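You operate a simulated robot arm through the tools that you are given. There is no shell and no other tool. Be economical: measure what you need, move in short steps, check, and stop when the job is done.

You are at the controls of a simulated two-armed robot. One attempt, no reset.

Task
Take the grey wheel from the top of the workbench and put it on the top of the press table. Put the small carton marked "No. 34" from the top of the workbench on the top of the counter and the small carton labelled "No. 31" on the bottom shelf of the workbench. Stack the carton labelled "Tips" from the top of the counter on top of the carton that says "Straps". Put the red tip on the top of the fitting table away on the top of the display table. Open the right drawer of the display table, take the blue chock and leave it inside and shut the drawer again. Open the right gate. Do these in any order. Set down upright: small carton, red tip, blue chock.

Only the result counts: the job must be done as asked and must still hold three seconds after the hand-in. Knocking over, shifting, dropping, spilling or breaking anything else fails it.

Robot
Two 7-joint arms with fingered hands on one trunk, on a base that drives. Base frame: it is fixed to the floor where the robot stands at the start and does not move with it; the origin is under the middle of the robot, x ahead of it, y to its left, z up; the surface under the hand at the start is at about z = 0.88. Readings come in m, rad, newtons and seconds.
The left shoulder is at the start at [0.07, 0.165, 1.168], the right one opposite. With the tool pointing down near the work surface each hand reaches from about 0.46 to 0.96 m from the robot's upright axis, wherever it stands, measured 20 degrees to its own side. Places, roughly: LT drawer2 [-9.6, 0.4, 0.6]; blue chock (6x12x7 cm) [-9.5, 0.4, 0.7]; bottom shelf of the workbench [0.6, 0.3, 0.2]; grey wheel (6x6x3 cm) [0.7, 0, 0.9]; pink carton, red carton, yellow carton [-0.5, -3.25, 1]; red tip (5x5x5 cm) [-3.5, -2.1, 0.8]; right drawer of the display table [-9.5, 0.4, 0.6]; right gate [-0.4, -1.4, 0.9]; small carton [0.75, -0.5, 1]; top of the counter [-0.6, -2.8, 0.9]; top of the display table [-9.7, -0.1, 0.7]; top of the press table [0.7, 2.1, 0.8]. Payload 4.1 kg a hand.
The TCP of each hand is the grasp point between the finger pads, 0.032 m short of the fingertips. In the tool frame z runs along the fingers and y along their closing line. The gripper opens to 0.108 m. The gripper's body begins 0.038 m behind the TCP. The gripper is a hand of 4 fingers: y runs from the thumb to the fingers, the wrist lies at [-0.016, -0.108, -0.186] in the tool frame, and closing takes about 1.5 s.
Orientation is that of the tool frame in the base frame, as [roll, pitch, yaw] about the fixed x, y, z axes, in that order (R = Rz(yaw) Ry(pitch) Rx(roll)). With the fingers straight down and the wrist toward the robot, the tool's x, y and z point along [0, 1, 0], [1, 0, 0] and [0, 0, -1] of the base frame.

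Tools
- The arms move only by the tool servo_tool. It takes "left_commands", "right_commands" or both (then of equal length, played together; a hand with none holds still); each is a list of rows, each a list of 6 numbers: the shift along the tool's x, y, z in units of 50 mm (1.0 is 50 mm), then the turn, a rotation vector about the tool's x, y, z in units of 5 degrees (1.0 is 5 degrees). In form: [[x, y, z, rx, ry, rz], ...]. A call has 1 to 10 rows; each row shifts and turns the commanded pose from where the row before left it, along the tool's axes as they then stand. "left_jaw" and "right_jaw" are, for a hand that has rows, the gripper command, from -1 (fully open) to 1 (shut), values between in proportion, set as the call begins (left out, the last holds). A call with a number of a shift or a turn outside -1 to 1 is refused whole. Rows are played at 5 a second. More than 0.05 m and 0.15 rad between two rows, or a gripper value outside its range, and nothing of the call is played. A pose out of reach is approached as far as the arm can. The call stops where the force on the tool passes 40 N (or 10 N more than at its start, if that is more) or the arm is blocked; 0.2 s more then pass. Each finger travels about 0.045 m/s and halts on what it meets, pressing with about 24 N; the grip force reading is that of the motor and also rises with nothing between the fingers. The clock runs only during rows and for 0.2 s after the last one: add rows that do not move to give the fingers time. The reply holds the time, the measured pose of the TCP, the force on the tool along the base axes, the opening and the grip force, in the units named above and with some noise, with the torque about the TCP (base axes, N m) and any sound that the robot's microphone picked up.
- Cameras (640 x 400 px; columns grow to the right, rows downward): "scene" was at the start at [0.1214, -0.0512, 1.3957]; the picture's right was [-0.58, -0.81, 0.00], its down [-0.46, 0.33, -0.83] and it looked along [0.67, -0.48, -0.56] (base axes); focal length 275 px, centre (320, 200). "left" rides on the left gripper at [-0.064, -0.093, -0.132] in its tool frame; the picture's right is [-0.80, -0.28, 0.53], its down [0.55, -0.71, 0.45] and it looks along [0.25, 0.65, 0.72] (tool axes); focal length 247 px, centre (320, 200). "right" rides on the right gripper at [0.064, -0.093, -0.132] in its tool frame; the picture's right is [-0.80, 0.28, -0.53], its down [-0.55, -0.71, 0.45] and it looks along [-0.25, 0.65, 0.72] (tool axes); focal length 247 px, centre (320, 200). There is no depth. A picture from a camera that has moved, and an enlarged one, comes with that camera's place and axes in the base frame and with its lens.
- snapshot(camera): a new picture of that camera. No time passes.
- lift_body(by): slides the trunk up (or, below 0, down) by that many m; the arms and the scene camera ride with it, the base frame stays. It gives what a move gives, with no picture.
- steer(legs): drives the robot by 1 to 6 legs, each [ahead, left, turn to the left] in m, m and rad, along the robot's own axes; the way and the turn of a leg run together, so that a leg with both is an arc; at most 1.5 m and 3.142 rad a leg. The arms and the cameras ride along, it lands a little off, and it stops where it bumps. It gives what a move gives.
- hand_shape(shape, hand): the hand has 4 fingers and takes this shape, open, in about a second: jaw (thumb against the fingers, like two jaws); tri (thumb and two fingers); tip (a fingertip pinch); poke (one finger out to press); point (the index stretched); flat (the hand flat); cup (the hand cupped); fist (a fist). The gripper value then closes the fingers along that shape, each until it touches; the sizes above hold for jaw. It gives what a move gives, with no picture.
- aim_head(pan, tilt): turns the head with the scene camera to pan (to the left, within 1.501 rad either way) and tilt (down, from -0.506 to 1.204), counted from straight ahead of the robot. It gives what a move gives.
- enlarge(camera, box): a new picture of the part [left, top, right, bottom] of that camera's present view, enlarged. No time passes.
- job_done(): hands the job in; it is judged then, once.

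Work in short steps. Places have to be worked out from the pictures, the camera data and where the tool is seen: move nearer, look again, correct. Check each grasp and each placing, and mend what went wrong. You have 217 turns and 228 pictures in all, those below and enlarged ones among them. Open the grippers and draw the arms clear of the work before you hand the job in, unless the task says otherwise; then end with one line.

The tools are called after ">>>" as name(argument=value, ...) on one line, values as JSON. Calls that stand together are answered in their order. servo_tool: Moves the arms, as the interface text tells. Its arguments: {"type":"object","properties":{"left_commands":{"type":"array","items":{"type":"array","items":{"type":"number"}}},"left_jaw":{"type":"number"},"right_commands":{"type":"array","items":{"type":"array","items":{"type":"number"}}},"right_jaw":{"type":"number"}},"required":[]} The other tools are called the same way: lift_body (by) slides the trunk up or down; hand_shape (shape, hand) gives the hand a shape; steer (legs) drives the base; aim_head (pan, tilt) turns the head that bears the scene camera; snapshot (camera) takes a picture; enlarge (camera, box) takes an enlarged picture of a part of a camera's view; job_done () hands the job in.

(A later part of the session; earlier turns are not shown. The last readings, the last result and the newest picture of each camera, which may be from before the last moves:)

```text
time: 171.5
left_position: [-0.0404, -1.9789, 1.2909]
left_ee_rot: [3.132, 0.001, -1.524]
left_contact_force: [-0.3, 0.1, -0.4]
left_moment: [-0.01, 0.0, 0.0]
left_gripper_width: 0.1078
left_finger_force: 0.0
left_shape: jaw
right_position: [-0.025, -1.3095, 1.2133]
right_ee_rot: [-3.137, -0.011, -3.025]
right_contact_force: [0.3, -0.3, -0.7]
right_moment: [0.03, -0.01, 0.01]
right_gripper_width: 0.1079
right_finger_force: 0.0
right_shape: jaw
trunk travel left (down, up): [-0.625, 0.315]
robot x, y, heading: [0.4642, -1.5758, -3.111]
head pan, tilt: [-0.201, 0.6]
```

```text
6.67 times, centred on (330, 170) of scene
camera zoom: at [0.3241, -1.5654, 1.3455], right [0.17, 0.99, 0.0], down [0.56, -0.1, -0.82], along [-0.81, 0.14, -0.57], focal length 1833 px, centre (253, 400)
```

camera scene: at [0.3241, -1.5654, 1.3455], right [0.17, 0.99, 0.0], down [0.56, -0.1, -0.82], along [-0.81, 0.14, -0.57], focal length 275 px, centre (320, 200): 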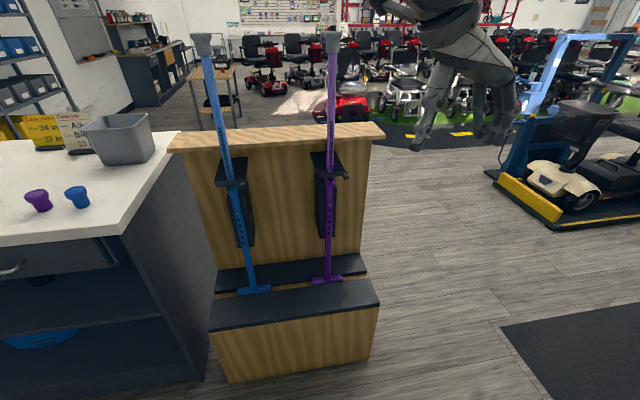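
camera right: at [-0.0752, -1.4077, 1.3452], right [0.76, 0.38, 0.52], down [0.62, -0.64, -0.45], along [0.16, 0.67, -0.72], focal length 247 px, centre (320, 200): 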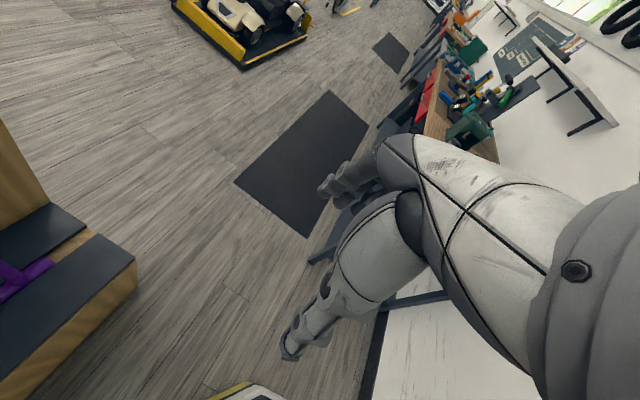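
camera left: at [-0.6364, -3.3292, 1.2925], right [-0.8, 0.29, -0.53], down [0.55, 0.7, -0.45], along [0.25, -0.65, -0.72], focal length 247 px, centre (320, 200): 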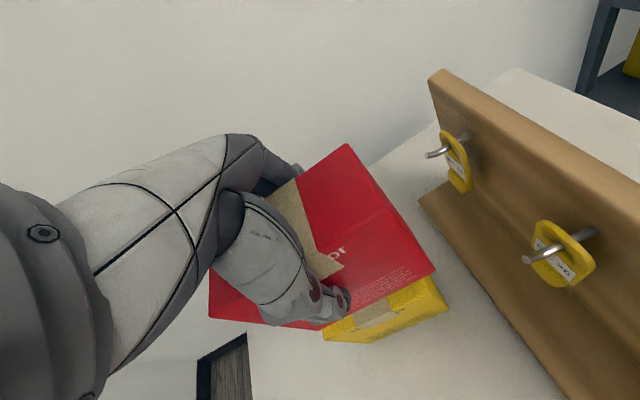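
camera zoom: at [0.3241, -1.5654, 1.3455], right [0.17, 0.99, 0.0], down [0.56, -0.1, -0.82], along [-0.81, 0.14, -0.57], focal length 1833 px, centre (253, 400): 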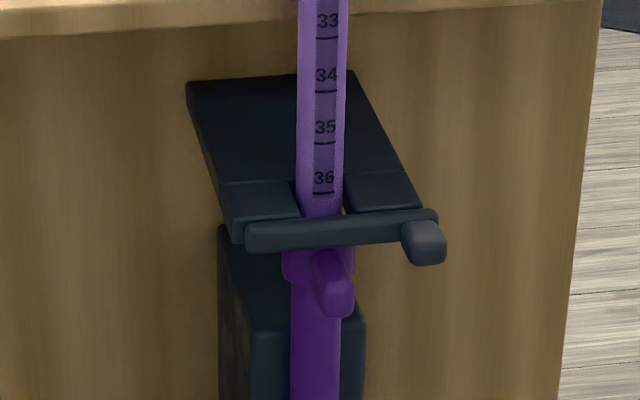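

Knob front is at (−0.364, −1.366, 0.94), about 1.8 cm wide; a purple tab sits left of it (y < −1.40), so I'll approach with the jaw opened to only 4 cm. First a standoff with the hand tilted 20° forward.

>>> servo_tool(right_commands=[[0.8, -0.2, 0, 0, 0, 0.3], [0.8, -0.2, 0.3, 0, 0, 0.3], [0.8, -0.2, 0.5, 0, 0, 0.3], [0.8, 0, 0.5, 0, 0, 0.4], [0.8, 0, 0.5, 0, 0, 0], [0, 0, 0.5, 0, 1, 0], [0, 0, 0, 0, 1, 0], [0, 0, 0, 0, 1, 0], [0, 0, 0, 0, 1, 0]], right_jaw=0.26)

>>> snapshot(camera="right")

>>> snapshot(camera="scene")

```text
time: 173.5
left_position: [-0.0397, -1.977, 1.29]
left_ee_rot: [3.133, 0.0, -1.526]
left_contact_force: [0.2, -0.6, -0.2]
left_moment: [0.0, 0.02, 0.02]
left_gripper_width: 0.1077
left_finger_force: 0.0
left_shape: jaw
right_position: [-0.2231, -1.3546, 1.0992]
right_ee_rot: [-3.134, -0.36, -3.138]
right_contact_force: [-0.2, -0.2, -0.6]
right_moment: [-0.02, 0.01, 0.0]
right_gripper_width: 0.0402
right_finger_force: 0.0
right_shape: jaw
trunk travel left (down, up): [-0.625, 0.315]
robot x, y, heading: [0.4606, -1.5781, -3.114]
head pan, tilt: [-0.201, 0.6]
```

```text
146 pictures are left
camera right: at [-0.2355, -1.4447, 1.2458], right [0.93, 0.29, 0.21], down [0.36, -0.71, -0.61], along [-0.02, 0.64, -0.76], focal length 247 px, centre (320, 200)
```

right: 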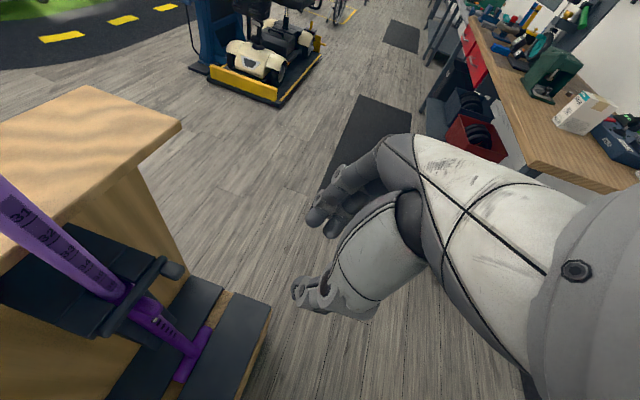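

```text
145 pictures are left
camera scene: at [0.3243, -1.5645, 1.3455], right [0.17, 0.99, 0.0], down [0.56, -0.1, -0.83], along [-0.81, 0.14, -0.56], focal length 275 px, centre (320, 200)
```

scene: 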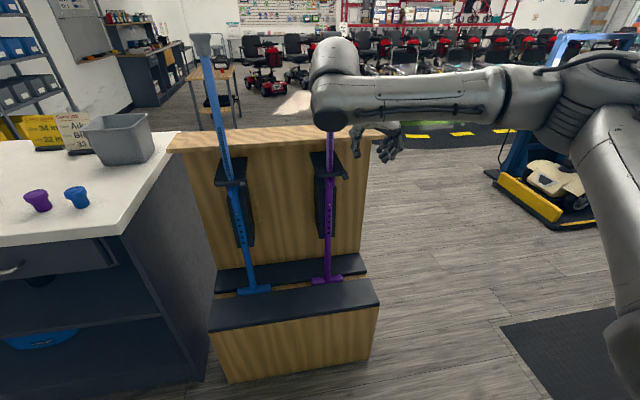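

The right camera puts the knob at (−0.37, −1.368). I approach along the tool axis to a point 4.5 cm short.

>>> servo_tool(right_commands=[[0.7, -0.23, 0.3, 0, 0, 0], [0.73, 0, 0.5, 0, 0, 0], [0, 0, 0.9, 0, 0, 0], [0, 0, 0.9, 0, 0, 0], [0, 0, 0.07, 0, 0, 0]])

>>> snapshot(camera="right")

>>> enlarge(camera="scene", box=[280, 90, 400, 210])

```text
time: 174.7
left_position: [-0.0408, -1.9784, 1.2906]
left_ee_rot: [3.133, 0.001, -1.527]
left_contact_force: [0.3, 0.5, 0.7]
left_moment: [0.02, -0.02, 0.0]
left_gripper_width: 0.1079
left_finger_force: 0.0
left_shape: jaw
right_position: [-0.3359, -1.366, 0.9994]
right_ee_rot: [-3.134, -0.359, -3.142]
right_contact_force: [-0.4, -0.8, -0.1]
right_moment: [0.01, 0.0, 0.0]
right_gripper_width: 0.0401
right_finger_force: 0.1
right_shape: jaw
trunk travel left (down, up): [-0.625, 0.315]
robot x, y, heading: [0.4639, -1.5796, -3.109]
head pan, tilt: [-0.201, 0.6]
```

```text
144 pictures are left
camera right: at [-0.3494, -1.4557, 1.1448], right [0.93, 0.29, 0.22], down [0.36, -0.71, -0.61], along [-0.02, 0.64, -0.76], focal length 247 px, centre (320, 200)
```

right: 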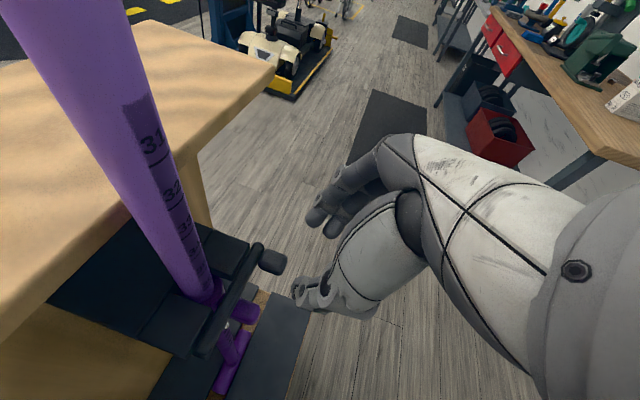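

```text
3.33 times, centred on (340, 150) of scene
camera zoom: at [0.3249, -1.5651, 1.3456], right [0.17, 0.99, 0.0], down [0.56, -0.1, -0.83], along [-0.81, 0.14, -0.56], focal length 916 px, centre (253, 367)
```

zoom: 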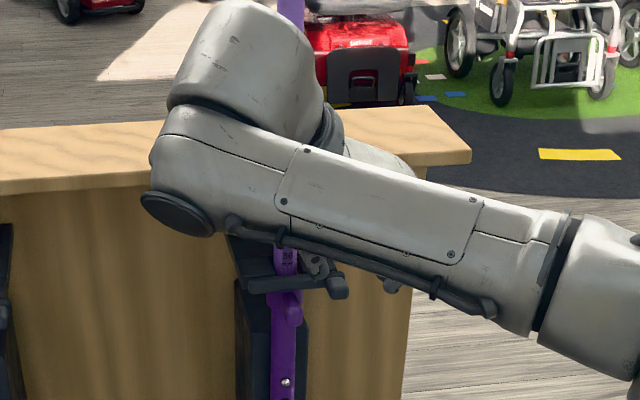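

Knob centre is (−0.371, −1.370, 0.945), bar at x ≈ −0.388. I go in the last 4.5 cm and close.

>>> servo_tool(right_commands=[[0.18, -0.08, 0.2, 0, 0, 0], [0, 0, 0.4, 0, 0, 0], [0, 0, 0.3, 0, 0, 0], [0, 0, 0, 0, 0, 0]])

>>> snapshot(camera="right")

>>> enlarge(camera="scene", box=[310, 140, 370, 200])

```text
time: 175.7
left_position: [-0.0401, -1.9782, 1.2903]
left_ee_rot: [3.133, 0.003, -1.527]
left_contact_force: [1.1, -0.4, -0.3]
left_moment: [-0.02, -0.02, 0.01]
left_gripper_width: 0.1077
left_finger_force: 0.1
left_shape: jaw
right_position: [-0.3618, -1.3701, 0.96]
right_ee_rot: [-3.136, -0.358, -3.141]
right_contact_force: [0.2, -0.1, 0.9]
right_moment: [0.05, -0.02, -0.03]
right_gripper_width: 0.0404
right_finger_force: 0.1
right_shape: jaw
trunk travel left (down, up): [-0.625, 0.315]
robot x, y, heading: [0.4624, -1.5793, -3.11]
head pan, tilt: [-0.201, 0.6]
```

```text
142 pictures are left
camera right: at [-0.3739, -1.4612, 1.1063], right [0.93, 0.29, 0.22], down [0.36, -0.71, -0.61], along [-0.02, 0.64, -0.76], focal length 247 px, centre (320, 200)
```

right: 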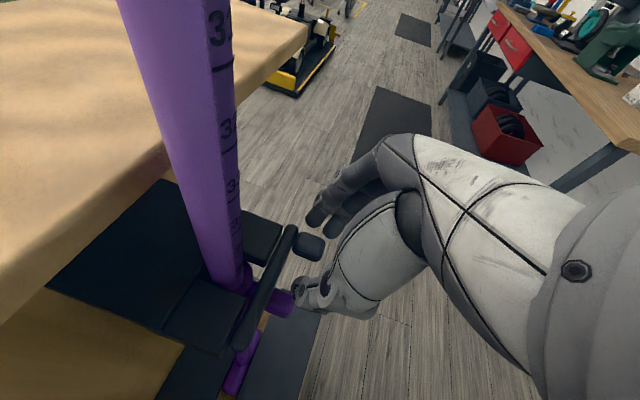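

```text
6.67 times, centred on (340, 170) of scene
camera zoom: at [0.3242, -1.5652, 1.3455], right [0.17, 0.99, 0.0], down [0.56, -0.1, -0.83], along [-0.81, 0.14, -0.56], focal length 1833 px, centre (187, 400)
```

zoom: 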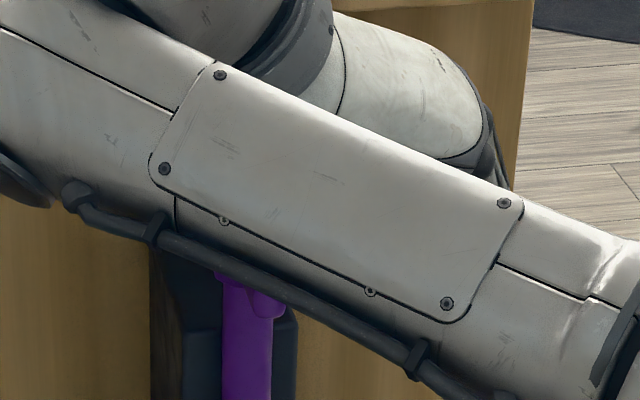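

The knob lies between the fingers and thumb. I close the right gripper.

>>> servo_tool(right_commands=[[0, 0, 0, 0, 0, 0], [0, 0, 0, 0, 0, 0], [0, 0, 0, 0, 0, 0], [0, 0, 0, 0, 0, 0], [0, 0, 0, 0, 0, 0]], right_jaw=1)

>>> enlarge(camera="right", box=[200, 160, 400, 340])

```text
time: 176.9
left_position: [-0.0409, -1.9783, 1.2896]
left_ee_rot: [3.133, 0.0, -1.525]
left_contact_force: [0.1, 0.6, 1.0]
left_moment: [-0.04, -0.02, 0.01]
left_gripper_width: 0.1077
left_finger_force: 0.1
left_shape: jaw
right_position: [-0.363, -1.3716, 0.9604]
right_ee_rot: [-3.134, -0.358, 3.141]
right_contact_force: [2.2, -0.1, -1.5]
right_moment: [-0.02, -0.04, -0.07]
right_gripper_width: 0.0133
right_finger_force: 23.7
right_shape: jaw
trunk travel left (down, up): [-0.625, 0.315]
robot x, y, heading: [0.462, -1.5779, -3.111]
head pan, tilt: [-0.201, 0.6]
```

```text
2.22 times, centred on (300, 250) of right
camera zoom: at [-0.3742, -1.4614, 1.106], right [0.93, 0.29, 0.22], down [0.36, -0.71, -0.61], along [-0.02, 0.64, -0.76], focal length 549 px, centre (364, 89)
```

zoom: 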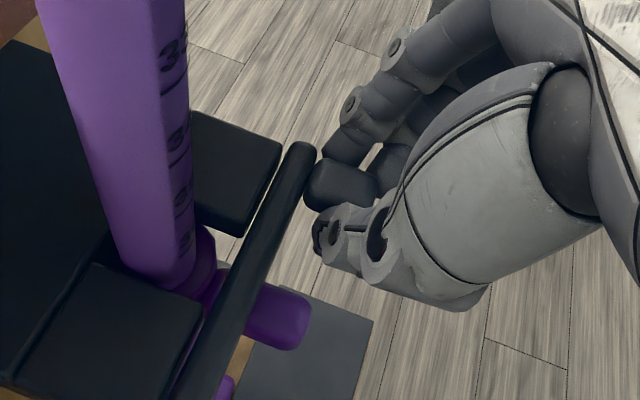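

The knob is gripped (0.013 m, 24 N). I pull gently along +x to test the hinge direction.

>>> servo_tool(right_commands=[[-0.14, 0, -0.05, 0, 0, 0], [-0.14, 0, -0.05, 0, 0, 0], [-0.14, 0, -0.05, 0, 0, 0], [0, 0, 0, 0, 0, 0]])

>>> enlarge(camera="right", box=[200, 160, 400, 340])

```text
time: 177.9
left_position: [-0.0413, -1.9828, 1.2881]
left_ee_rot: [3.136, 0.005, -1.524]
left_contact_force: [0.0, -0.7, 0.4]
left_moment: [-0.01, 0.01, -0.02]
left_gripper_width: 0.1078
left_finger_force: 0.0
left_shape: jaw
right_position: [-0.3426, -1.3752, 0.9605]
right_ee_rot: [-3.135, -0.359, -3.136]
right_contact_force: [-21.5, -19.1, 3.9]
right_moment: [-0.6, 0.58, -0.48]
right_gripper_width: 0.0125
right_finger_force: 24.7
right_shape: jaw
trunk travel left (down, up): [-0.625, 0.315]
robot x, y, heading: [0.4617, -1.5806, -3.109]
head pan, tilt: [-0.201, 0.6]
```

```text
2.22 times, centred on (300, 250) of right
camera zoom: at [-0.3539, -1.4661, 1.1062], right [0.93, 0.29, 0.22], down [0.36, -0.71, -0.61], along [-0.02, 0.65, -0.76], focal length 549 px, centre (364, 89)
```

zoom: 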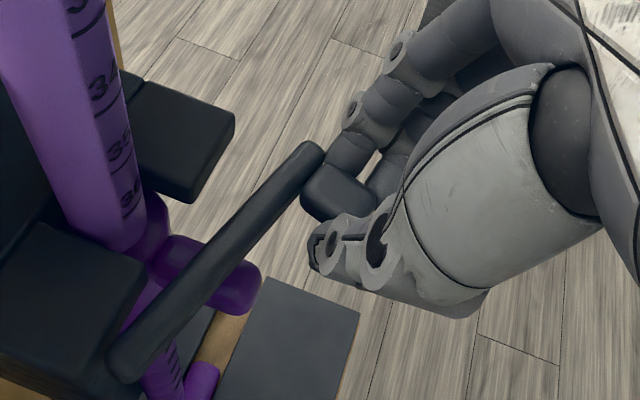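

The gate swings outward about its left end, near (−0.388, −1.443). I follow the arc (radius ≈ 0.076), turning the hand a little with it.

>>> servo_tool(right_commands=[[-0.06, -0.143, -0.02, -0.35, 0, 0.94], [-0.07, -0.143, -0.03, -0.35, 0, 0.94], [-0.11, -0.157, -0.04, -0.35, 0, 0.94], [-0.11, -0.157, -0.04, -0.35, 0, 0.94], [0, 0, 0, 0, 0, 0]])

>>> enlarge(camera="right", box=[200, 160, 400, 340])

```text
time: 179.1
left_position: [-0.0406, -1.9763, 1.2908]
left_ee_rot: [3.134, 0.002, -1.527]
left_contact_force: [0.3, 0.8, 0.0]
left_moment: [-0.02, 0.01, -0.02]
left_gripper_width: 0.1077
left_finger_force: 0.1
left_shape: jaw
right_position: [-0.3235, -1.3989, 0.961]
right_ee_rot: [-3.133, -0.354, 2.788]
right_contact_force: [-0.9, 5.5, -0.9]
right_moment: [0.19, 0.02, -0.49]
right_gripper_width: 0.0131
right_finger_force: 23.7
right_shape: jaw
trunk travel left (down, up): [-0.625, 0.315]
robot x, y, heading: [0.4613, -1.579, -3.111]
head pan, tilt: [-0.201, 0.6]
```

```text
2.22 times, centred on (300, 250) of right
camera zoom: at [-0.368, -1.4799, 1.1065], right [0.97, -0.05, 0.22], down [0.09, -0.79, -0.61], along [0.21, 0.61, -0.76], focal length 549 px, centre (364, 89)
```

zoom: 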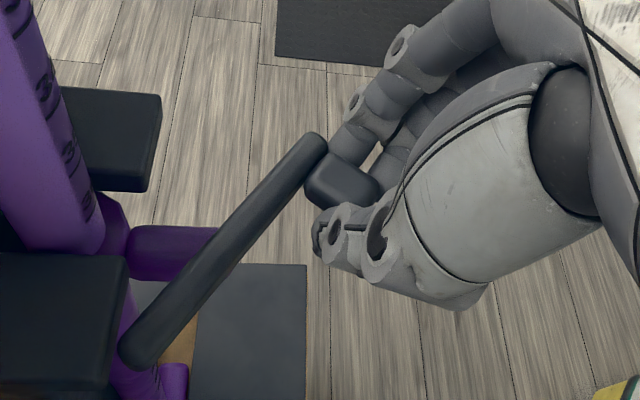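

It's following nicely, about 45° open. I continue with rigid rotation about the hinge in equal steps.

>>> servo_tool(right_commands=[[-0.104, -0.079, -0.039, -0.35, 0, 0.94], [-0.104, -0.079, -0.039, -0.35, 0, 0.94], [-0.104, -0.079, -0.039, -0.35, 0, 0.94], [-0.104, -0.079, -0.039, -0.35, 0, 0.94], [-0.104, -0.079, -0.039, -0.35, 0, 0.94], [-0.104, -0.079, -0.039, -0.35, 0, 0.94], [0, 0, 0, 0, 0, 0]])

>>> enlarge(camera="right", box=[200, 160, 400, 340])

```text
time: 180.7
left_position: [-0.0452, -1.9776, 1.2893]
left_ee_rot: [3.135, 0.003, -1.525]
left_contact_force: [-0.2, 0.3, 0.3]
left_moment: [-0.01, 0.02, 0.0]
left_gripper_width: 0.108
left_finger_force: 0.0
left_shape: jaw
right_position: [-0.3067, -1.4369, 0.9612]
right_ee_rot: [-3.13, -0.359, 2.266]
right_contact_force: [-38.1, 1.5, 13.0]
right_moment: [-0.15, 1.15, -0.29]
right_gripper_width: 0.0129
right_finger_force: 24.3
right_shape: jaw
right hand out of reach, approached as far as the arm can: row 3, 5, 6
trunk travel left (down, up): [-0.625, 0.315]
robot x, y, heading: [0.4609, -1.5763, -3.107]
head pan, tilt: [-0.201, 0.6]
```

```text
2.22 times, centred on (300, 250) of right
camera zoom: at [-0.3836, -1.4836, 1.1083], right [0.82, -0.53, 0.22], down [-0.31, -0.73, -0.6], along [0.48, 0.43, -0.77], focal length 549 px, centre (364, 89)
```

zoom: 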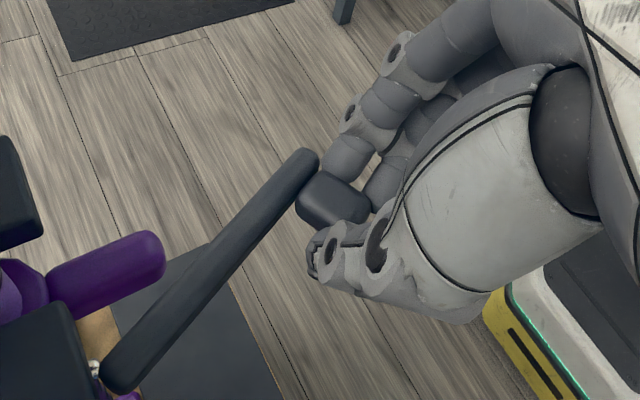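

About 75° open; the radius was a bit large, so I correct inward and push on without wrist rotation.

>>> servo_tool(right_commands=[[-0.071, -0.22, -0.027, 0, 0, 0], [-0.168, -0.254, -0.063, 0, 0, 0], [-0.12, -0.314, -0.045, 0, 0, 0], [0, 0, 0, 0, 0, 0]])

>>> enlarge(camera="right", box=[200, 160, 400, 340])

```text
time: 181.2
left_position: [-0.0438, -1.9761, 1.2886]
left_ee_rot: [3.138, 0.002, -1.528]
left_contact_force: [0.2, -0.1, 0.3]
left_moment: [-0.01, 0.01, 0.06]
left_gripper_width: 0.1076
left_finger_force: 0.0
left_shape: jaw
right_position: [-0.3053, -1.4402, 0.962]
right_ee_rot: [-3.12, -0.362, 2.262]
right_contact_force: [-23.8, 2.0, 1.3]
right_moment: [-0.06, 0.66, -0.27]
right_gripper_width: 0.0131
right_finger_force: 23.9
right_shape: jaw
right hand out of reach, approached as far as the arm can: row 1, 2
trunk travel left (down, up): [-0.625, 0.315]
robot x, y, heading: [0.4589, -1.5794, -3.113]
head pan, tilt: [-0.201, 0.6]
stopped in row 2 (right hand): the force on the tool passed its limit at 51 N (the readings are from after the stop); the commanded pose is now the measured one
```

```text
2.22 times, centred on (300, 250) of right
camera zoom: at [-0.382, -1.4863, 1.1093], right [0.82, -0.53, 0.21], down [-0.32, -0.73, -0.6], along [0.47, 0.43, -0.77], focal length 549 px, centre (364, 89)
```

zoom: 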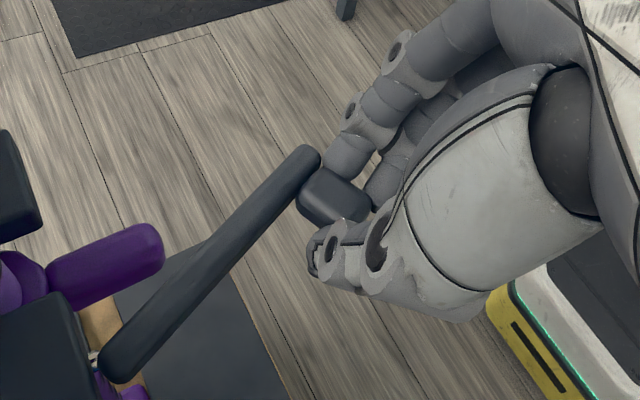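

The wrist is at its limit. I release, lift off, and check the gate's angle.

>>> servo_tool(right_commands=[[0, 0, 0, 0, 0, 0], [0, 0, 0, 0, 0, 0], [0, 0, 0, 0, 0, 0], [0, 0, -0.5, 0, 0, 0], [0, 0, -0.8, 0, 0, 0], [0, 0.5, -0.8, 0, 0, -0.5], [0, 0.5, -0.5, 0, 0, -1], [0, 0.8, 0, 0, 0, -1], [0, 0.8, 0, 0, 0, -1]], right_jaw=-0.1)

>>> enlarge(camera="scene", box=[260, 120, 400, 220])

>>> snapshot(camera="right")

```text
time: 183.2
left_position: [-0.0391, -1.9769, 1.2918]
left_ee_rot: [3.132, 0.002, -1.528]
left_contact_force: [0.7, 0.5, 1.4]
left_moment: [-0.02, 0.01, 0.01]
left_gripper_width: 0.1078
left_finger_force: 0.1
left_shape: jaw
right_position: [-0.1938, -1.3824, 1.0932]
right_ee_rot: [3.048, -0.348, 2.593]
right_contact_force: [-0.8, 0.4, -0.1]
right_moment: [0.0, 0.04, 0.03]
right_gripper_width: 0.0594
right_finger_force: 0.1
right_shape: jaw
right hand out of reach, approached as far as the arm can: row 6
trunk travel left (down, up): [-0.625, 0.315]
robot x, y, heading: [0.4625, -1.5822, -3.114]
head pan, tilt: [-0.201, 0.6]
```

```text
4.00 times, centred on (330, 170) of scene
camera zoom: at [0.3252, -1.5637, 1.3456], right [0.17, 0.99, 0.0], down [0.56, -0.1, -0.83], along [-0.81, 0.14, -0.56], focal length 1100 px, centre (280, 320)
```

zoom: 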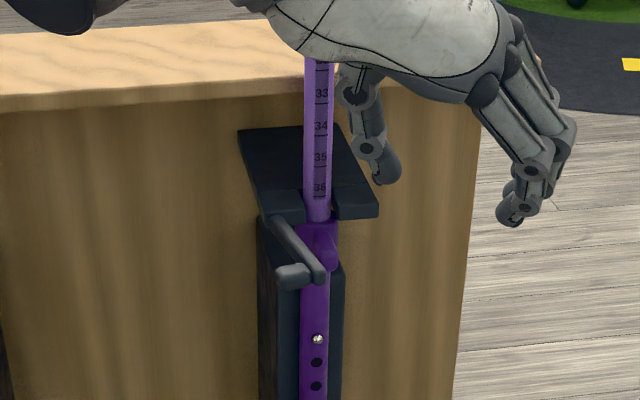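

```text
134 pictures are left
camera right: at [-0.2629, -1.4606, 1.2298], right [0.92, -0.29, 0.25], down [-0.05, -0.74, -0.67], along [0.38, 0.6, -0.7], focal length 247 px, centre (320, 200)
```

right: 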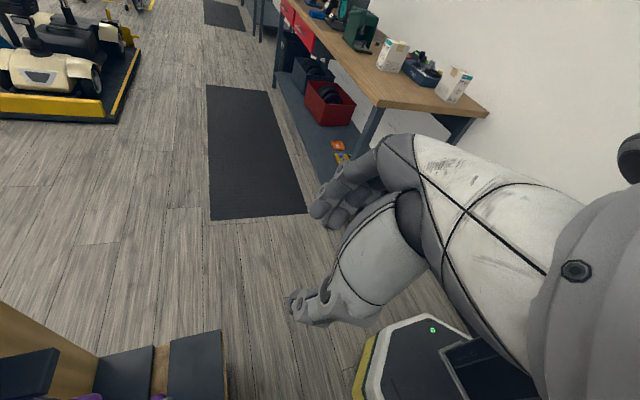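

The gate stands about 78° open. I'll nudge it further with closed fingers from its +y side; first re-orient, close, and descend right of the bar.

>>> servo_tool(right_commands=[[0, 0.1, 0, 0.35, 0, -0.94], [0, 0.1, 0, 0.35, 0, -0.94], [0, 0.1, 0, 0.35, 0, -0.94], [0, 0, 0, 0.35, 0, -0.94], [0, 0, 0, 0.35, 0, -0.94], [0, 0, 0, 0.35, 0, -0.94], [0, 0, 0, 0, 0, 0]], right_jaw=1)

>>> snapshot(camera="right")

```text
time: 184.8
left_position: [-0.0412, -1.9791, 1.2898]
left_ee_rot: [3.133, 0.0, -1.528]
left_contact_force: [-0.2, -0.3, 0.3]
left_moment: [0.03, 0.03, 0.02]
left_gripper_width: 0.1076
left_finger_force: 0.1
left_shape: jaw
right_position: [-0.1868, -1.3701, 1.093]
right_ee_rot: [3.062, -0.306, 3.111]
right_contact_force: [0.3, -0.1, -0.9]
right_moment: [-0.01, 0.02, -0.01]
right_gripper_width: 0.0
right_finger_force: 24.0
right_shape: jaw
trunk travel left (down, up): [-0.625, 0.315]
robot x, y, heading: [0.4608, -1.5767, -3.116]
head pan, tilt: [-0.201, 0.6]
```

```text
133 pictures are left
camera right: at [-0.2131, -1.4706, 1.2308], right [0.93, 0.21, 0.29], down [0.35, -0.68, -0.64], along [0.06, 0.7, -0.71], focal length 247 px, centre (320, 200)
```

right: 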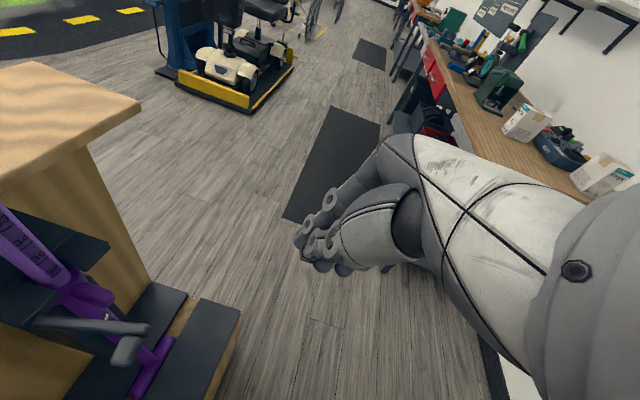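

The bar is visible with its knob on the far side. I descend right of it, then push −y.

>>> servo_tool(right_commands=[[0.7, 0, 0, 0, 0, 0], [0.68, 0, 0.3, 0, 0, 0], [0, 0, 0.9, 0, 0, 0], [0, 0, 0.9, 0, 0, 0], [0, 0, 0.9, 0, 0, 0], [0, -0.3, 0.1, 0, 0, 0], [0, -0.3, 0, 0, 0, 0], [0, -0.3, 0, 0, 0, 0]])

>>> snapshot(camera="right")

```text
time: 186.6
left_position: [-0.0408, -1.9779, 1.2894]
left_ee_rot: [3.135, 0.002, -1.527]
left_contact_force: [-0.2, -0.3, 0.3]
left_moment: [-0.03, 0.01, 0.03]
left_gripper_width: 0.108
left_finger_force: 0.1
left_shape: jaw
right_position: [-0.3022, -1.3976, 0.9628]
right_ee_rot: [3.065, -0.307, 3.106]
right_contact_force: [-0.5, 0.6, 0.6]
right_moment: [-0.01, 0.02, -0.01]
right_gripper_width: 0.0001
right_finger_force: 23.8
right_shape: jaw
trunk travel left (down, up): [-0.625, 0.315]
robot x, y, heading: [0.4653, -1.5804, -3.107]
head pan, tilt: [-0.201, 0.6]
```

```text
132 pictures are left
camera right: at [-0.3284, -1.4993, 1.1015], right [0.94, 0.21, 0.29], down [0.35, -0.68, -0.64], along [0.06, 0.7, -0.71], focal length 247 px, centre (320, 200)
```

right: 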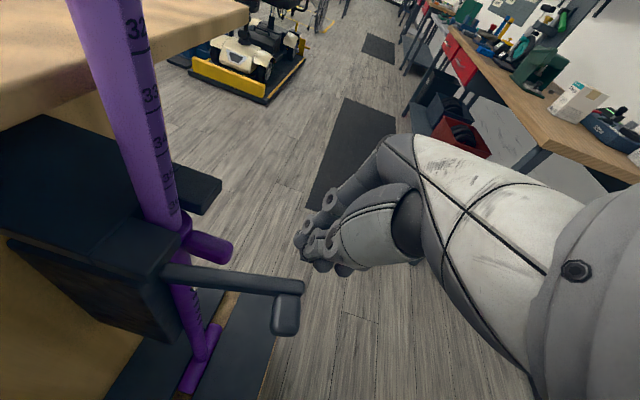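

Fingers are beside the bar's end; I shift 2 cm deeper and push on.

>>> servo_tool(right_commands=[[0.38, 0, 0.12, 0, 0, 0], [0, -0.3, 0, 0, 0, 0], [0, -0.3, 0, 0, 0, 0], [0, -0.3, 0, 0, 0, 0], [0, -0.3, 0, 0, 0, 0], [0, -0.3, 0, 0, 0, 0], [0, 0, 0, 0, 0, 0]])

>>> snapshot(camera="right")

```text
time: 188.0
left_position: [-0.0418, -1.9725, 1.2911]
left_ee_rot: [3.134, -0.001, -1.534]
left_contact_force: [-0.4, -0.9, 0.2]
left_moment: [0.05, -0.01, 0.03]
left_gripper_width: 0.1079
left_finger_force: 0.1
left_shape: jaw
right_position: [-0.3237, -1.4499, 0.9613]
right_ee_rot: [3.053, -0.306, 3.081]
right_contact_force: [8.6, 26.0, 4.4]
right_moment: [0.58, -0.19, -0.07]
right_gripper_width: 0.0001
right_finger_force: 23.9
right_shape: jaw
trunk travel left (down, up): [-0.625, 0.315]
robot x, y, heading: [0.4618, -1.5783, -3.121]
head pan, tilt: [-0.201, 0.6]
stopped in row 7 (right hand): the force on the tool passed its limit at 45 N (the readings are from after the stop); the commanded pose is now the measured one
```

```text
131 pictures are left
camera right: at [-0.3521, -1.5523, 1.098], right [0.94, 0.18, 0.29], down [0.33, -0.68, -0.65], along [0.08, 0.71, -0.7], focal length 247 px, centre (320, 200)
```

right: 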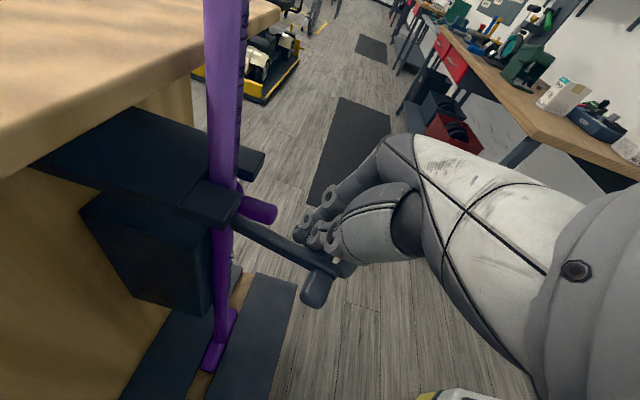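

The gate is at its stop, roughly 100° open. I withdraw: first +y, then up and back.

>>> servo_tool(right_commands=[[0, 0.6, 0, 0, 0, 0], [-0.5, 0.5, -0.3, 0, 0, 0], [-0.8, 0, -0.3, 0, 0, 0], [-0.3, 0, -0.9, 0, 0, 0], [0, 0, -0.9, 0, 0, 0], [0, 0, -0.9, 0, 0, 0], [0, 0, -0.9, 0, 0, 0], [-0.7, 0, -0.5, 0, 0, 0], [-0.7, 0, 0, 0, 0, 0]], right_jaw=1)

>>> enlarge(camera="scene", box=[180, 20, 420, 300])

```text
time: 190.0
left_position: [-0.0414, -1.9769, 1.2912]
left_ee_rot: [3.132, 0.002, -1.53]
left_contact_force: [0.3, 0.3, 0.4]
left_moment: [0.02, 0.02, 0.01]
left_gripper_width: 0.1077
left_finger_force: 0.0
left_shape: jaw
right_position: [-0.1159, -1.4319, 1.1459]
right_ee_rot: [3.056, -0.309, 3.092]
right_contact_force: [0.3, -1.0, -0.4]
right_moment: [0.03, -0.01, -0.01]
right_gripper_width: 0.0
right_finger_force: 23.6
right_shape: jaw
right hand out of reach, approached as far as the arm can: row 4, 5
trunk travel left (down, up): [-0.625, 0.315]
robot x, y, heading: [0.462, -1.5795, -3.118]
head pan, tilt: [-0.201, 0.6]
```

```text
1.43 times, centred on (300, 160) of scene
camera zoom: at [0.3262, -1.5661, 1.3457], right [0.17, 0.98, 0.0], down [0.56, -0.1, -0.83], along [-0.81, 0.14, -0.56], focal length 393 px, centre (349, 257)
```

zoom: 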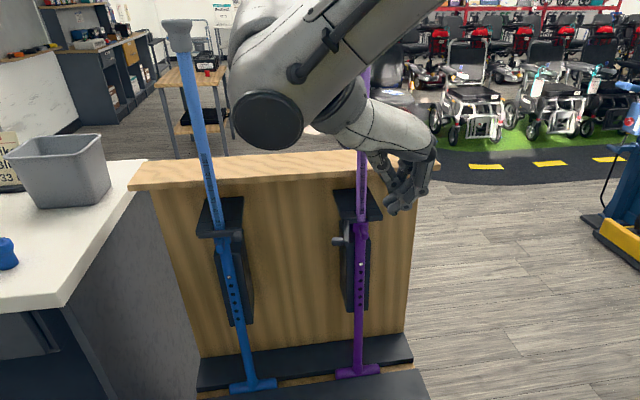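

The gate is open and the crutches are undisturbed. Next carton 31: I unwind the right wrist, raise the trunk and retrace the diagonal out of the corridor.

>>> servo_tool(right_commands=[[0, 0, 0, 0, -1, 0], [0, 0, 0, 0, -1, 0], [0, 0, 0, 0, -1, 0], [0, 0, 0, 0, -0.5, -1], [0, 0, 0, 0, 0, -1], [0, 0, 0, 0, 0, -1], [0, 0, 0, 0, 0, -1], [0, 0, 0, 0, 0, -1], [0, 0, 0, 0, 0, -1], [0, 0, 0, 0, 0, -1]], right_jaw=-1)

>>> servo_tool(right_commands=[[-0.5, 0, 0, 0, 0, -1], [-0.5, 0, 0, 0, 0, -1], [-0.5, 0, 0, 0, 0, -1], [-0.5, 0, 0, 0, 0, -1], [-0.5, 0, 0, 0, 0, -1], [-0.5, 0, 0, 0, 0, -1], [-0.5, 0, 0, 0, 0, -1], [-0.5, 0, 0, 0, 0, -1], [-0.5, 0, 0, 0, 0, -1], [-0.5, 0, 0, 0, 0, -1]])

>>> lift_body(by=0.25)

>>> steer(legs=[[0, -0.19, -0.02], [0.42, -0.5, 0], [0.42, -0.45, 0]])

```text
time: 192.2
left_position: [-0.0421, -1.976, 1.2906]
left_ee_rot: [3.132, 0.002, -1.531]
left_contact_force: [-0.1, 0.6, -0.1]
left_moment: [-0.05, 0.03, 0.0]
left_gripper_width: 0.1077
left_finger_force: 0.0
left_shape: jaw
right_position: [-0.1177, -1.4302, 1.1454]
right_ee_rot: [3.07, 0.044, -2.606]
right_contact_force: [-0.5, 0.3, 0.5]
right_moment: [-0.02, -0.03, 0.01]
right_gripper_width: 0.1078
right_finger_force: 0.1
right_shape: jaw
trunk travel left (down, up): [-0.625, 0.315]
robot x, y, heading: [0.4589, -1.5764, -3.116]
head pan, tilt: [-0.201, 0.6]
```

```text
time: 194.4
left_position: [-0.0389, -1.9753, 1.2925]
left_ee_rot: [3.132, 0.003, -1.53]
left_contact_force: [-0.2, -0.6, 0.4]
left_moment: [0.01, 0.02, -0.01]
left_gripper_width: 0.1077
left_finger_force: 0.2
left_shape: jaw
right_position: [0.0142, -1.2281, 1.1857]
right_ee_rot: [3.131, 0.084, -1.731]
right_contact_force: [0.2, -0.1, -0.2]
right_moment: [-0.02, -0.03, 0.04]
right_gripper_width: 0.1081
right_finger_force: 0.1
right_shape: jaw
right hand out of reach, approached as far as the arm can: row 6, 7, 8
trunk travel left (down, up): [-0.625, 0.315]
robot x, y, heading: [0.4615, -1.5779, -3.113]
head pan, tilt: [-0.201, 0.6]
```

```text
time: 197.0
left_position: [-0.0427, -1.975, 1.5397]
left_ee_rot: [3.136, 0.002, -1.53]
left_contact_force: [-0.4, -0.3, 0.2]
left_moment: [-0.01, 0.02, 0.0]
left_gripper_width: 0.1076
left_finger_force: 0.0
left_shape: jaw
right_position: [0.011, -1.229, 1.4341]
right_ee_rot: [3.131, 0.084, -1.732]
right_contact_force: [0.2, 0.4, 1.0]
right_moment: [-0.02, 0.02, 0.02]
right_gripper_width: 0.108
right_finger_force: 0.0
right_shape: jaw
trunk travel left (down, up): [-0.875, 0.065]
robot x, y, heading: [0.463, -1.5753, -3.114]
head pan, tilt: [-0.201, 0.6]
```

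```text
time: 204.8
left_position: [-0.8957, -0.8263, 1.5412]
left_ee_rot: [3.134, 0.004, -1.552]
left_contact_force: [-0.5, -0.1, -1.0]
left_moment: [0.02, -0.02, -0.03]
left_gripper_width: 0.1078
left_finger_force: 0.1
left_shape: jaw
right_position: [-0.8277, -0.0815, 1.4358]
right_ee_rot: [3.13, 0.083, -1.753]
right_contact_force: [0.1, 0.7, 0.1]
right_moment: [-0.01, 0.04, -0.01]
right_gripper_width: 0.1082
right_finger_force: 0.1
right_shape: jaw
trunk travel left (down, up): [-0.875, 0.065]
robot x, y, heading: [-0.3864, -0.4375, -3.139]
head pan, tilt: [-0.201, 0.6]
```

At (−0.39, −0.44). I turn to face +x and approach the bench for carton 31.

>>> steer(legs=[[0, 0, -3.14], [0.36, 0.09, 0]])

>>> lift_body(by=-0.2)

>>> aim_head(pan=-0.3, tilt=0.7)

>>> snapshot(camera="scene")

>>> snapshot(camera="right")

```text
time: 214.6
left_position: [0.482, 0.032, 1.541]
left_ee_rot: [3.13, 0.001, 1.582]
left_contact_force: [-1.4, 0.6, 0.5]
left_moment: [0.02, -0.03, 0.04]
left_gripper_width: 0.1078
left_finger_force: 0.0
left_shape: jaw
right_position: [0.409, -0.712, 1.4358]
right_ee_rot: [3.129, 0.084, 1.381]
right_contact_force: [0.0, 0.2, -0.7]
right_moment: [0.02, -0.05, -0.02]
right_gripper_width: 0.108
right_finger_force: 0.0
right_shape: jaw
trunk travel left (down, up): [-0.875, 0.065]
robot x, y, heading: [-0.0283, -0.351, -0.007]
head pan, tilt: [-0.201, 0.6]
```

```text
time: 216.7
left_position: [0.4852, 0.0336, 1.3405]
left_ee_rot: [3.132, 0.001, 1.582]
left_contact_force: [-0.3, -0.6, -0.3]
left_moment: [-0.02, 0.0, 0.01]
left_gripper_width: 0.1079
left_finger_force: 0.1
left_shape: jaw
right_position: [0.41, -0.7126, 1.2356]
right_ee_rot: [3.132, 0.083, 1.382]
right_contact_force: [0.7, 0.6, -0.1]
right_moment: [-0.01, 0.0, 0.03]
right_gripper_width: 0.1079
right_finger_force: 0.0
right_shape: jaw
trunk travel left (down, up): [-0.675, 0.265]
robot x, y, heading: [-0.032, -0.351, -0.001]
head pan, tilt: [-0.201, 0.6]
```

```text
time: 217.4
left_position: [0.4858, 0.0331, 1.3406]
left_ee_rot: [3.132, 0.001, 1.581]
left_contact_force: [-0.2, 0.2, 0.0]
left_moment: [0.01, 0.03, -0.03]
left_gripper_width: 0.1078
left_finger_force: 0.1
left_shape: jaw
right_position: [0.4095, -0.7117, 1.2343]
right_ee_rot: [3.13, 0.085, 1.38]
right_contact_force: [0.6, 0.9, 0.1]
right_moment: [-0.01, 0.04, -0.02]
right_gripper_width: 0.1083
right_finger_force: 0.1
right_shape: jaw
trunk travel left (down, up): [-0.675, 0.265]
robot x, y, heading: [-0.0275, -0.3493, -0.003]
head pan, tilt: [-0.3, 0.7]
```

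```text
129 pictures are left
camera scene: at [0.1004, -0.3749, 1.3869], right [-0.3, -0.95, 0.0], down [-0.61, 0.19, -0.77], along [0.73, -0.23, -0.64], focal length 275 px, centre (320, 200)
```

scene: 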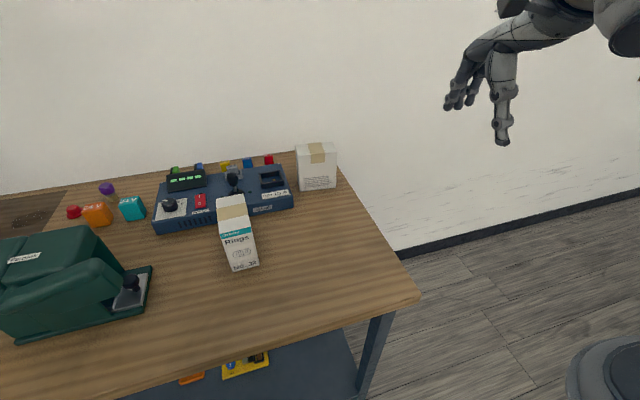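

```text
128 pictures are left
camera right: at [0.3335, -0.6194, 1.3594], right [0.13, -0.79, 0.6], down [-0.8, -0.44, -0.41], along [0.59, -0.43, -0.69], focal length 247 px, centre (320, 200)
```

right: 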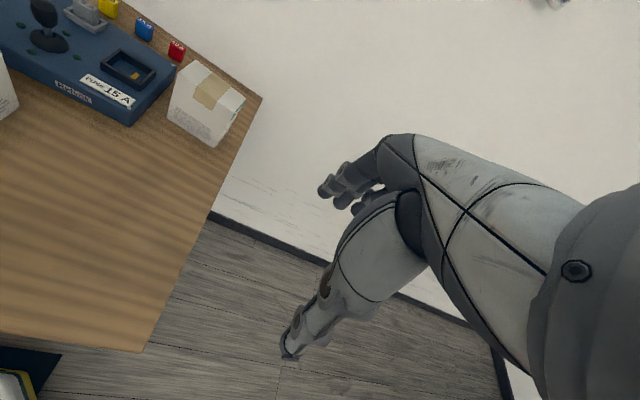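

Carton 31 stands at about (0.75, −0.563). I straighten the right hand and bring it over, then refine.

>>> servo_tool(right_commands=[[0.3, 0.8, 0, 0, 1, -1], [0.3, 0.8, 0, 0, 0, -1], [0.6, 0.7, 0, 0, 0, -0.2], [0.6, 0.7, 0, 0, 0, 0], [0.6, 0.7, 0, 0, 0, 0], [0.4, 0.8, 0, 0, 0, 0], [0, 0.9, 0.3, 0, 0, 0]])

>>> snapshot(camera="right")

>>> enlarge(camera="scene", box=[270, 120, 370, 210])

```text
time: 219.0
left_position: [0.4877, 0.0336, 1.34]
left_ee_rot: [3.135, 0.002, 1.582]
left_contact_force: [0.0, 0.7, 0.3]
left_moment: [-0.01, -0.01, -0.01]
left_gripper_width: 0.1076
left_finger_force: 0.0
left_shape: jaw
right_position: [0.6852, -0.5819, 1.2174]
right_ee_rot: [3.134, -0.001, 1.576]
right_contact_force: [0.5, -0.5, 1.0]
right_moment: [-0.02, 0.04, 0.02]
right_gripper_width: 0.1081
right_finger_force: 0.1
right_shape: jaw
trunk travel left (down, up): [-0.675, 0.265]
robot x, y, heading: [-0.0305, -0.3524, -0.001]
head pan, tilt: [-0.3, 0.7]
```

```text
127 pictures are left
camera right: at [0.5934, -0.518, 1.3486], right [0.28, -0.8, 0.53], down [-0.7, -0.55, -0.45], along [0.65, -0.25, -0.71], focal length 247 px, centre (320, 200)
```

right: 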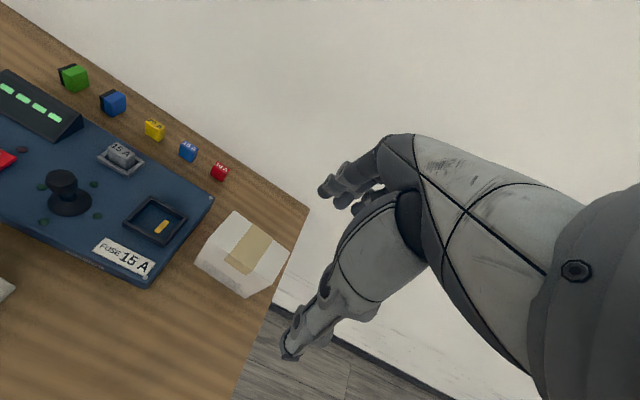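

```text
4.44 times, centred on (320, 165) of scene
camera zoom: at [0.103, -0.375, 1.3866], right [-0.3, -0.95, 0.0], down [-0.62, 0.19, -0.76], along [0.73, -0.23, -0.65], focal length 1222 px, centre (320, 356)
```

zoom: 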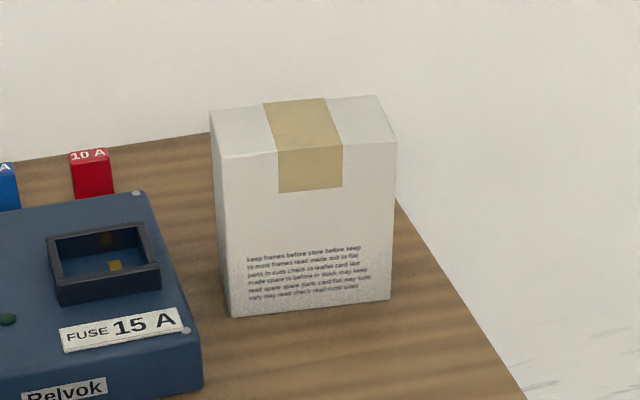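

B is rotated about 6° clockwise, centre (0.752, −0.566). I align with a 6° turn and descend to just above, then to z ≈ 0.978.

>>> servo_tool(right_commands=[[0.32, 0.7, 0, 0, 0, 1.27], [-0.07, 0.64, 0.3, 0, 0, 0], [0, 0, 0.9, 0, 0, 0], [0, 0, 0.9, 0, 0, 0], [0, 0, 0.9, 0, 0, 0], [0, 0, 0.9, 0, 0, 0], [0, 0, 0.85, 0, 0, 0], [0, 0, 0, 0, 0, 0]])

>>> enlarge(camera="scene", box=[250, 80, 410, 220])

```text
refused: 1.27 is not a number from -1 to 1
```

```text
2.86 times, centred on (330, 150) of scene
camera zoom: at [0.103, -0.375, 1.3866], right [-0.3, -0.95, 0.0], down [-0.62, 0.19, -0.76], along [0.73, -0.23, -0.65], focal length 785 px, centre (291, 343)
```

zoom: 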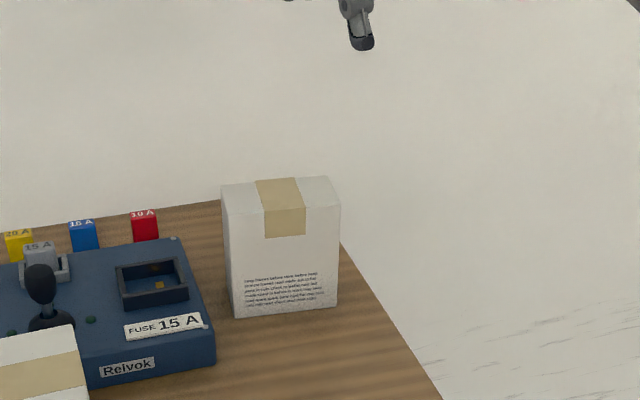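

The turn must be split over two rows; I resend, stopping a bit above first.

>>> servo_tool(right_commands=[[0.32, 0.7, 0, 0, 0, 0.7], [-0.07, 0.64, 0.3, 0, 0, 0.57], [0, 0, 0.9, 0, 0, 0], [0, 0, 0.9, 0, 0, 0], [0, 0, 0.6, 0, 0, 0], [0, 0, 0, 0, 0, 0]])

>>> enlarge(camera="scene", box=[250, 80, 410, 220])

>>> snapshot(camera="right")

```text
time: 220.4
left_position: [0.4852, 0.0329, 1.3407]
left_ee_rot: [3.133, 0.001, 1.583]
left_contact_force: [-0.3, -0.8, -0.2]
left_moment: [-0.02, 0.02, -0.01]
left_gripper_width: 0.1078
left_finger_force: 0.2
left_shape: jaw
right_position: [0.7518, -0.5734, 1.0853]
right_ee_rot: [3.134, -0.003, 1.462]
right_contact_force: [-0.8, -0.7, -0.6]
right_moment: [-0.06, 0.02, -0.02]
right_gripper_width: 0.1081
right_finger_force: 0.0
right_shape: jaw
trunk travel left (down, up): [-0.675, 0.265]
robot x, y, heading: [-0.0312, -0.3505, -0.004]
head pan, tilt: [-0.3, 0.7]
```

```text
2.86 times, centred on (330, 150) of scene
camera zoom: at [0.1001, -0.3748, 1.3869], right [-0.3, -0.95, 0.0], down [-0.61, 0.19, -0.77], along [0.73, -0.23, -0.64], focal length 785 px, centre (291, 343)
```

zoom: 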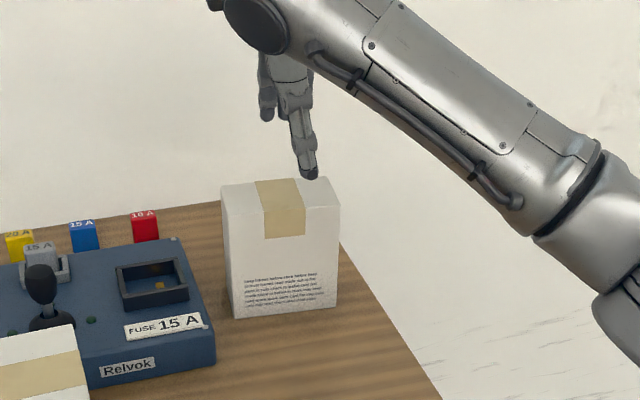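

```text
123 pictures are left
camera right: at [0.6663, -0.4998, 1.2166], right [0.19, -0.82, 0.53], down [-0.76, -0.47, -0.46], along [0.62, -0.32, -0.71], focal length 247 px, centre (320, 200)
```

right: 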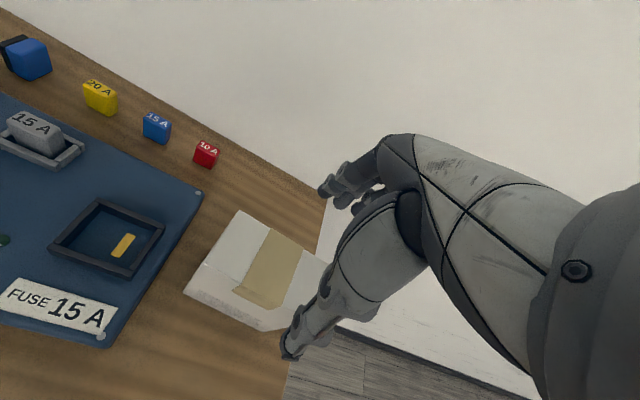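

Aligned within a few mm. I descend 10.5 cm and close.

>>> servo_tool(right_commands=[[0.1, 0, 0.7, 0, 0, 0], [0, 0, 0.7, 0, 0, 0], [0, 0, 0.7, 0, 0, 0], [0, 0, 0, 0, 0, 0]])

>>> servo_tool(right_commands=[[0, 0, 0, 0, 0, 0], [0, 0, 0, 0, 0, 0], [0, 0, 0, 0, 0, 0], [0, 0, 0, 0, 0, 0], [0, 0, 0, 0, 0, 0], [0, 0, 0, 0, 0, 0], [0, 0, 0, 0, 0, 0], [0, 0, 0, 0, 0, 0]], right_jaw=1)

>>> servo_tool(right_commands=[[0, 0, -0.4, 0, 0, 0], [0, 0, -0.8, 0, 0, 0], [0, 0, -0.9, 0, 0, 0], [0, 0, -0.9, 0, 0, 0], [0, 0, -0.9, 0, 0, 0], [0, -0.8, 0, 0, 0, 0], [0, -0.9, 0, 0, 0, 0], [0, -0.9, 0, 0, 0, 0], [0, -0.9, 0, 0, 0, 0]])

>>> snapshot(camera="scene")

```text
time: 221.4
left_position: [0.4856, 0.0331, 1.3394]
left_ee_rot: [3.132, 0.004, 1.583]
left_contact_force: [-0.9, -0.7, 0.0]
left_moment: [0.02, 0.01, 0.01]
left_gripper_width: 0.108
left_finger_force: 0.0
left_shape: jaw
right_position: [0.7544, -0.5668, 0.9809]
right_ee_rot: [3.133, -0.003, 1.461]
right_contact_force: [0.0, -0.4, 0.1]
right_moment: [0.03, -0.02, -0.01]
right_gripper_width: 0.1083
right_finger_force: 0.1
right_shape: jaw
trunk travel left (down, up): [-0.675, 0.265]
robot x, y, heading: [-0.031, -0.3491, -0.001]
head pan, tilt: [-0.3, 0.7]
```

```text
time: 223.2
left_position: [0.4848, 0.0335, 1.3408]
left_ee_rot: [3.131, 0.003, 1.582]
left_contact_force: [-0.5, -0.8, -0.5]
left_moment: [0.02, 0.0, 0.0]
left_gripper_width: 0.108
left_finger_force: 0.1
left_shape: jaw
right_position: [0.7547, -0.567, 0.9805]
right_ee_rot: [3.134, -0.004, 1.463]
right_contact_force: [-0.2, -0.2, 0.8]
right_moment: [-0.01, 0.05, 0.0]
right_gripper_width: 0.0549
right_finger_force: 24.1
right_shape: jaw
trunk travel left (down, up): [-0.675, 0.265]
robot x, y, heading: [-0.0317, -0.3495, 0.0]
head pan, tilt: [-0.3, 0.7]
```

```text
time: 225.2
left_position: [0.4845, 0.0341, 1.341]
left_ee_rot: [3.131, 0.002, 1.584]
left_contact_force: [0.1, -0.5, 0.2]
left_moment: [0.03, -0.02, 0.01]
left_gripper_width: 0.1079
left_finger_force: 0.0
left_shape: jaw
right_position: [0.5761, -0.5486, 1.1759]
right_ee_rot: [3.134, -0.005, 1.463]
right_contact_force: [-0.8, -0.5, -1.4]
right_moment: [0.0, 0.0, 0.02]
right_gripper_width: 0.0544
right_finger_force: 23.6
right_shape: jaw
trunk travel left (down, up): [-0.675, 0.265]
robot x, y, heading: [-0.0325, -0.3489, 0.002]
head pan, tilt: [-0.3, 0.7]
```

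```text
122 pictures are left
camera scene: at [0.0991, -0.3753, 1.3869], right [-0.3, -0.95, 0.0], down [-0.61, 0.19, -0.77], along [0.73, -0.23, -0.64], focal length 275 px, centre (320, 200)
```

scene: 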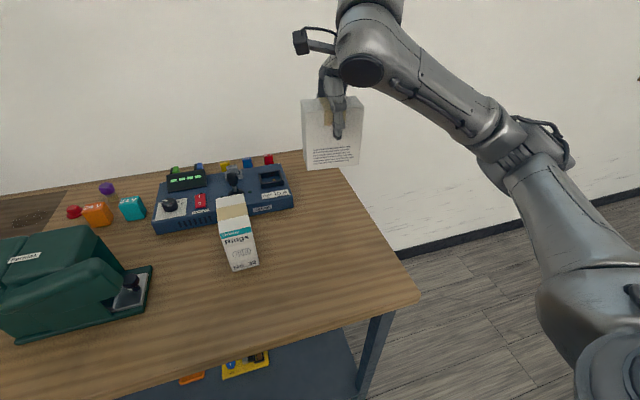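

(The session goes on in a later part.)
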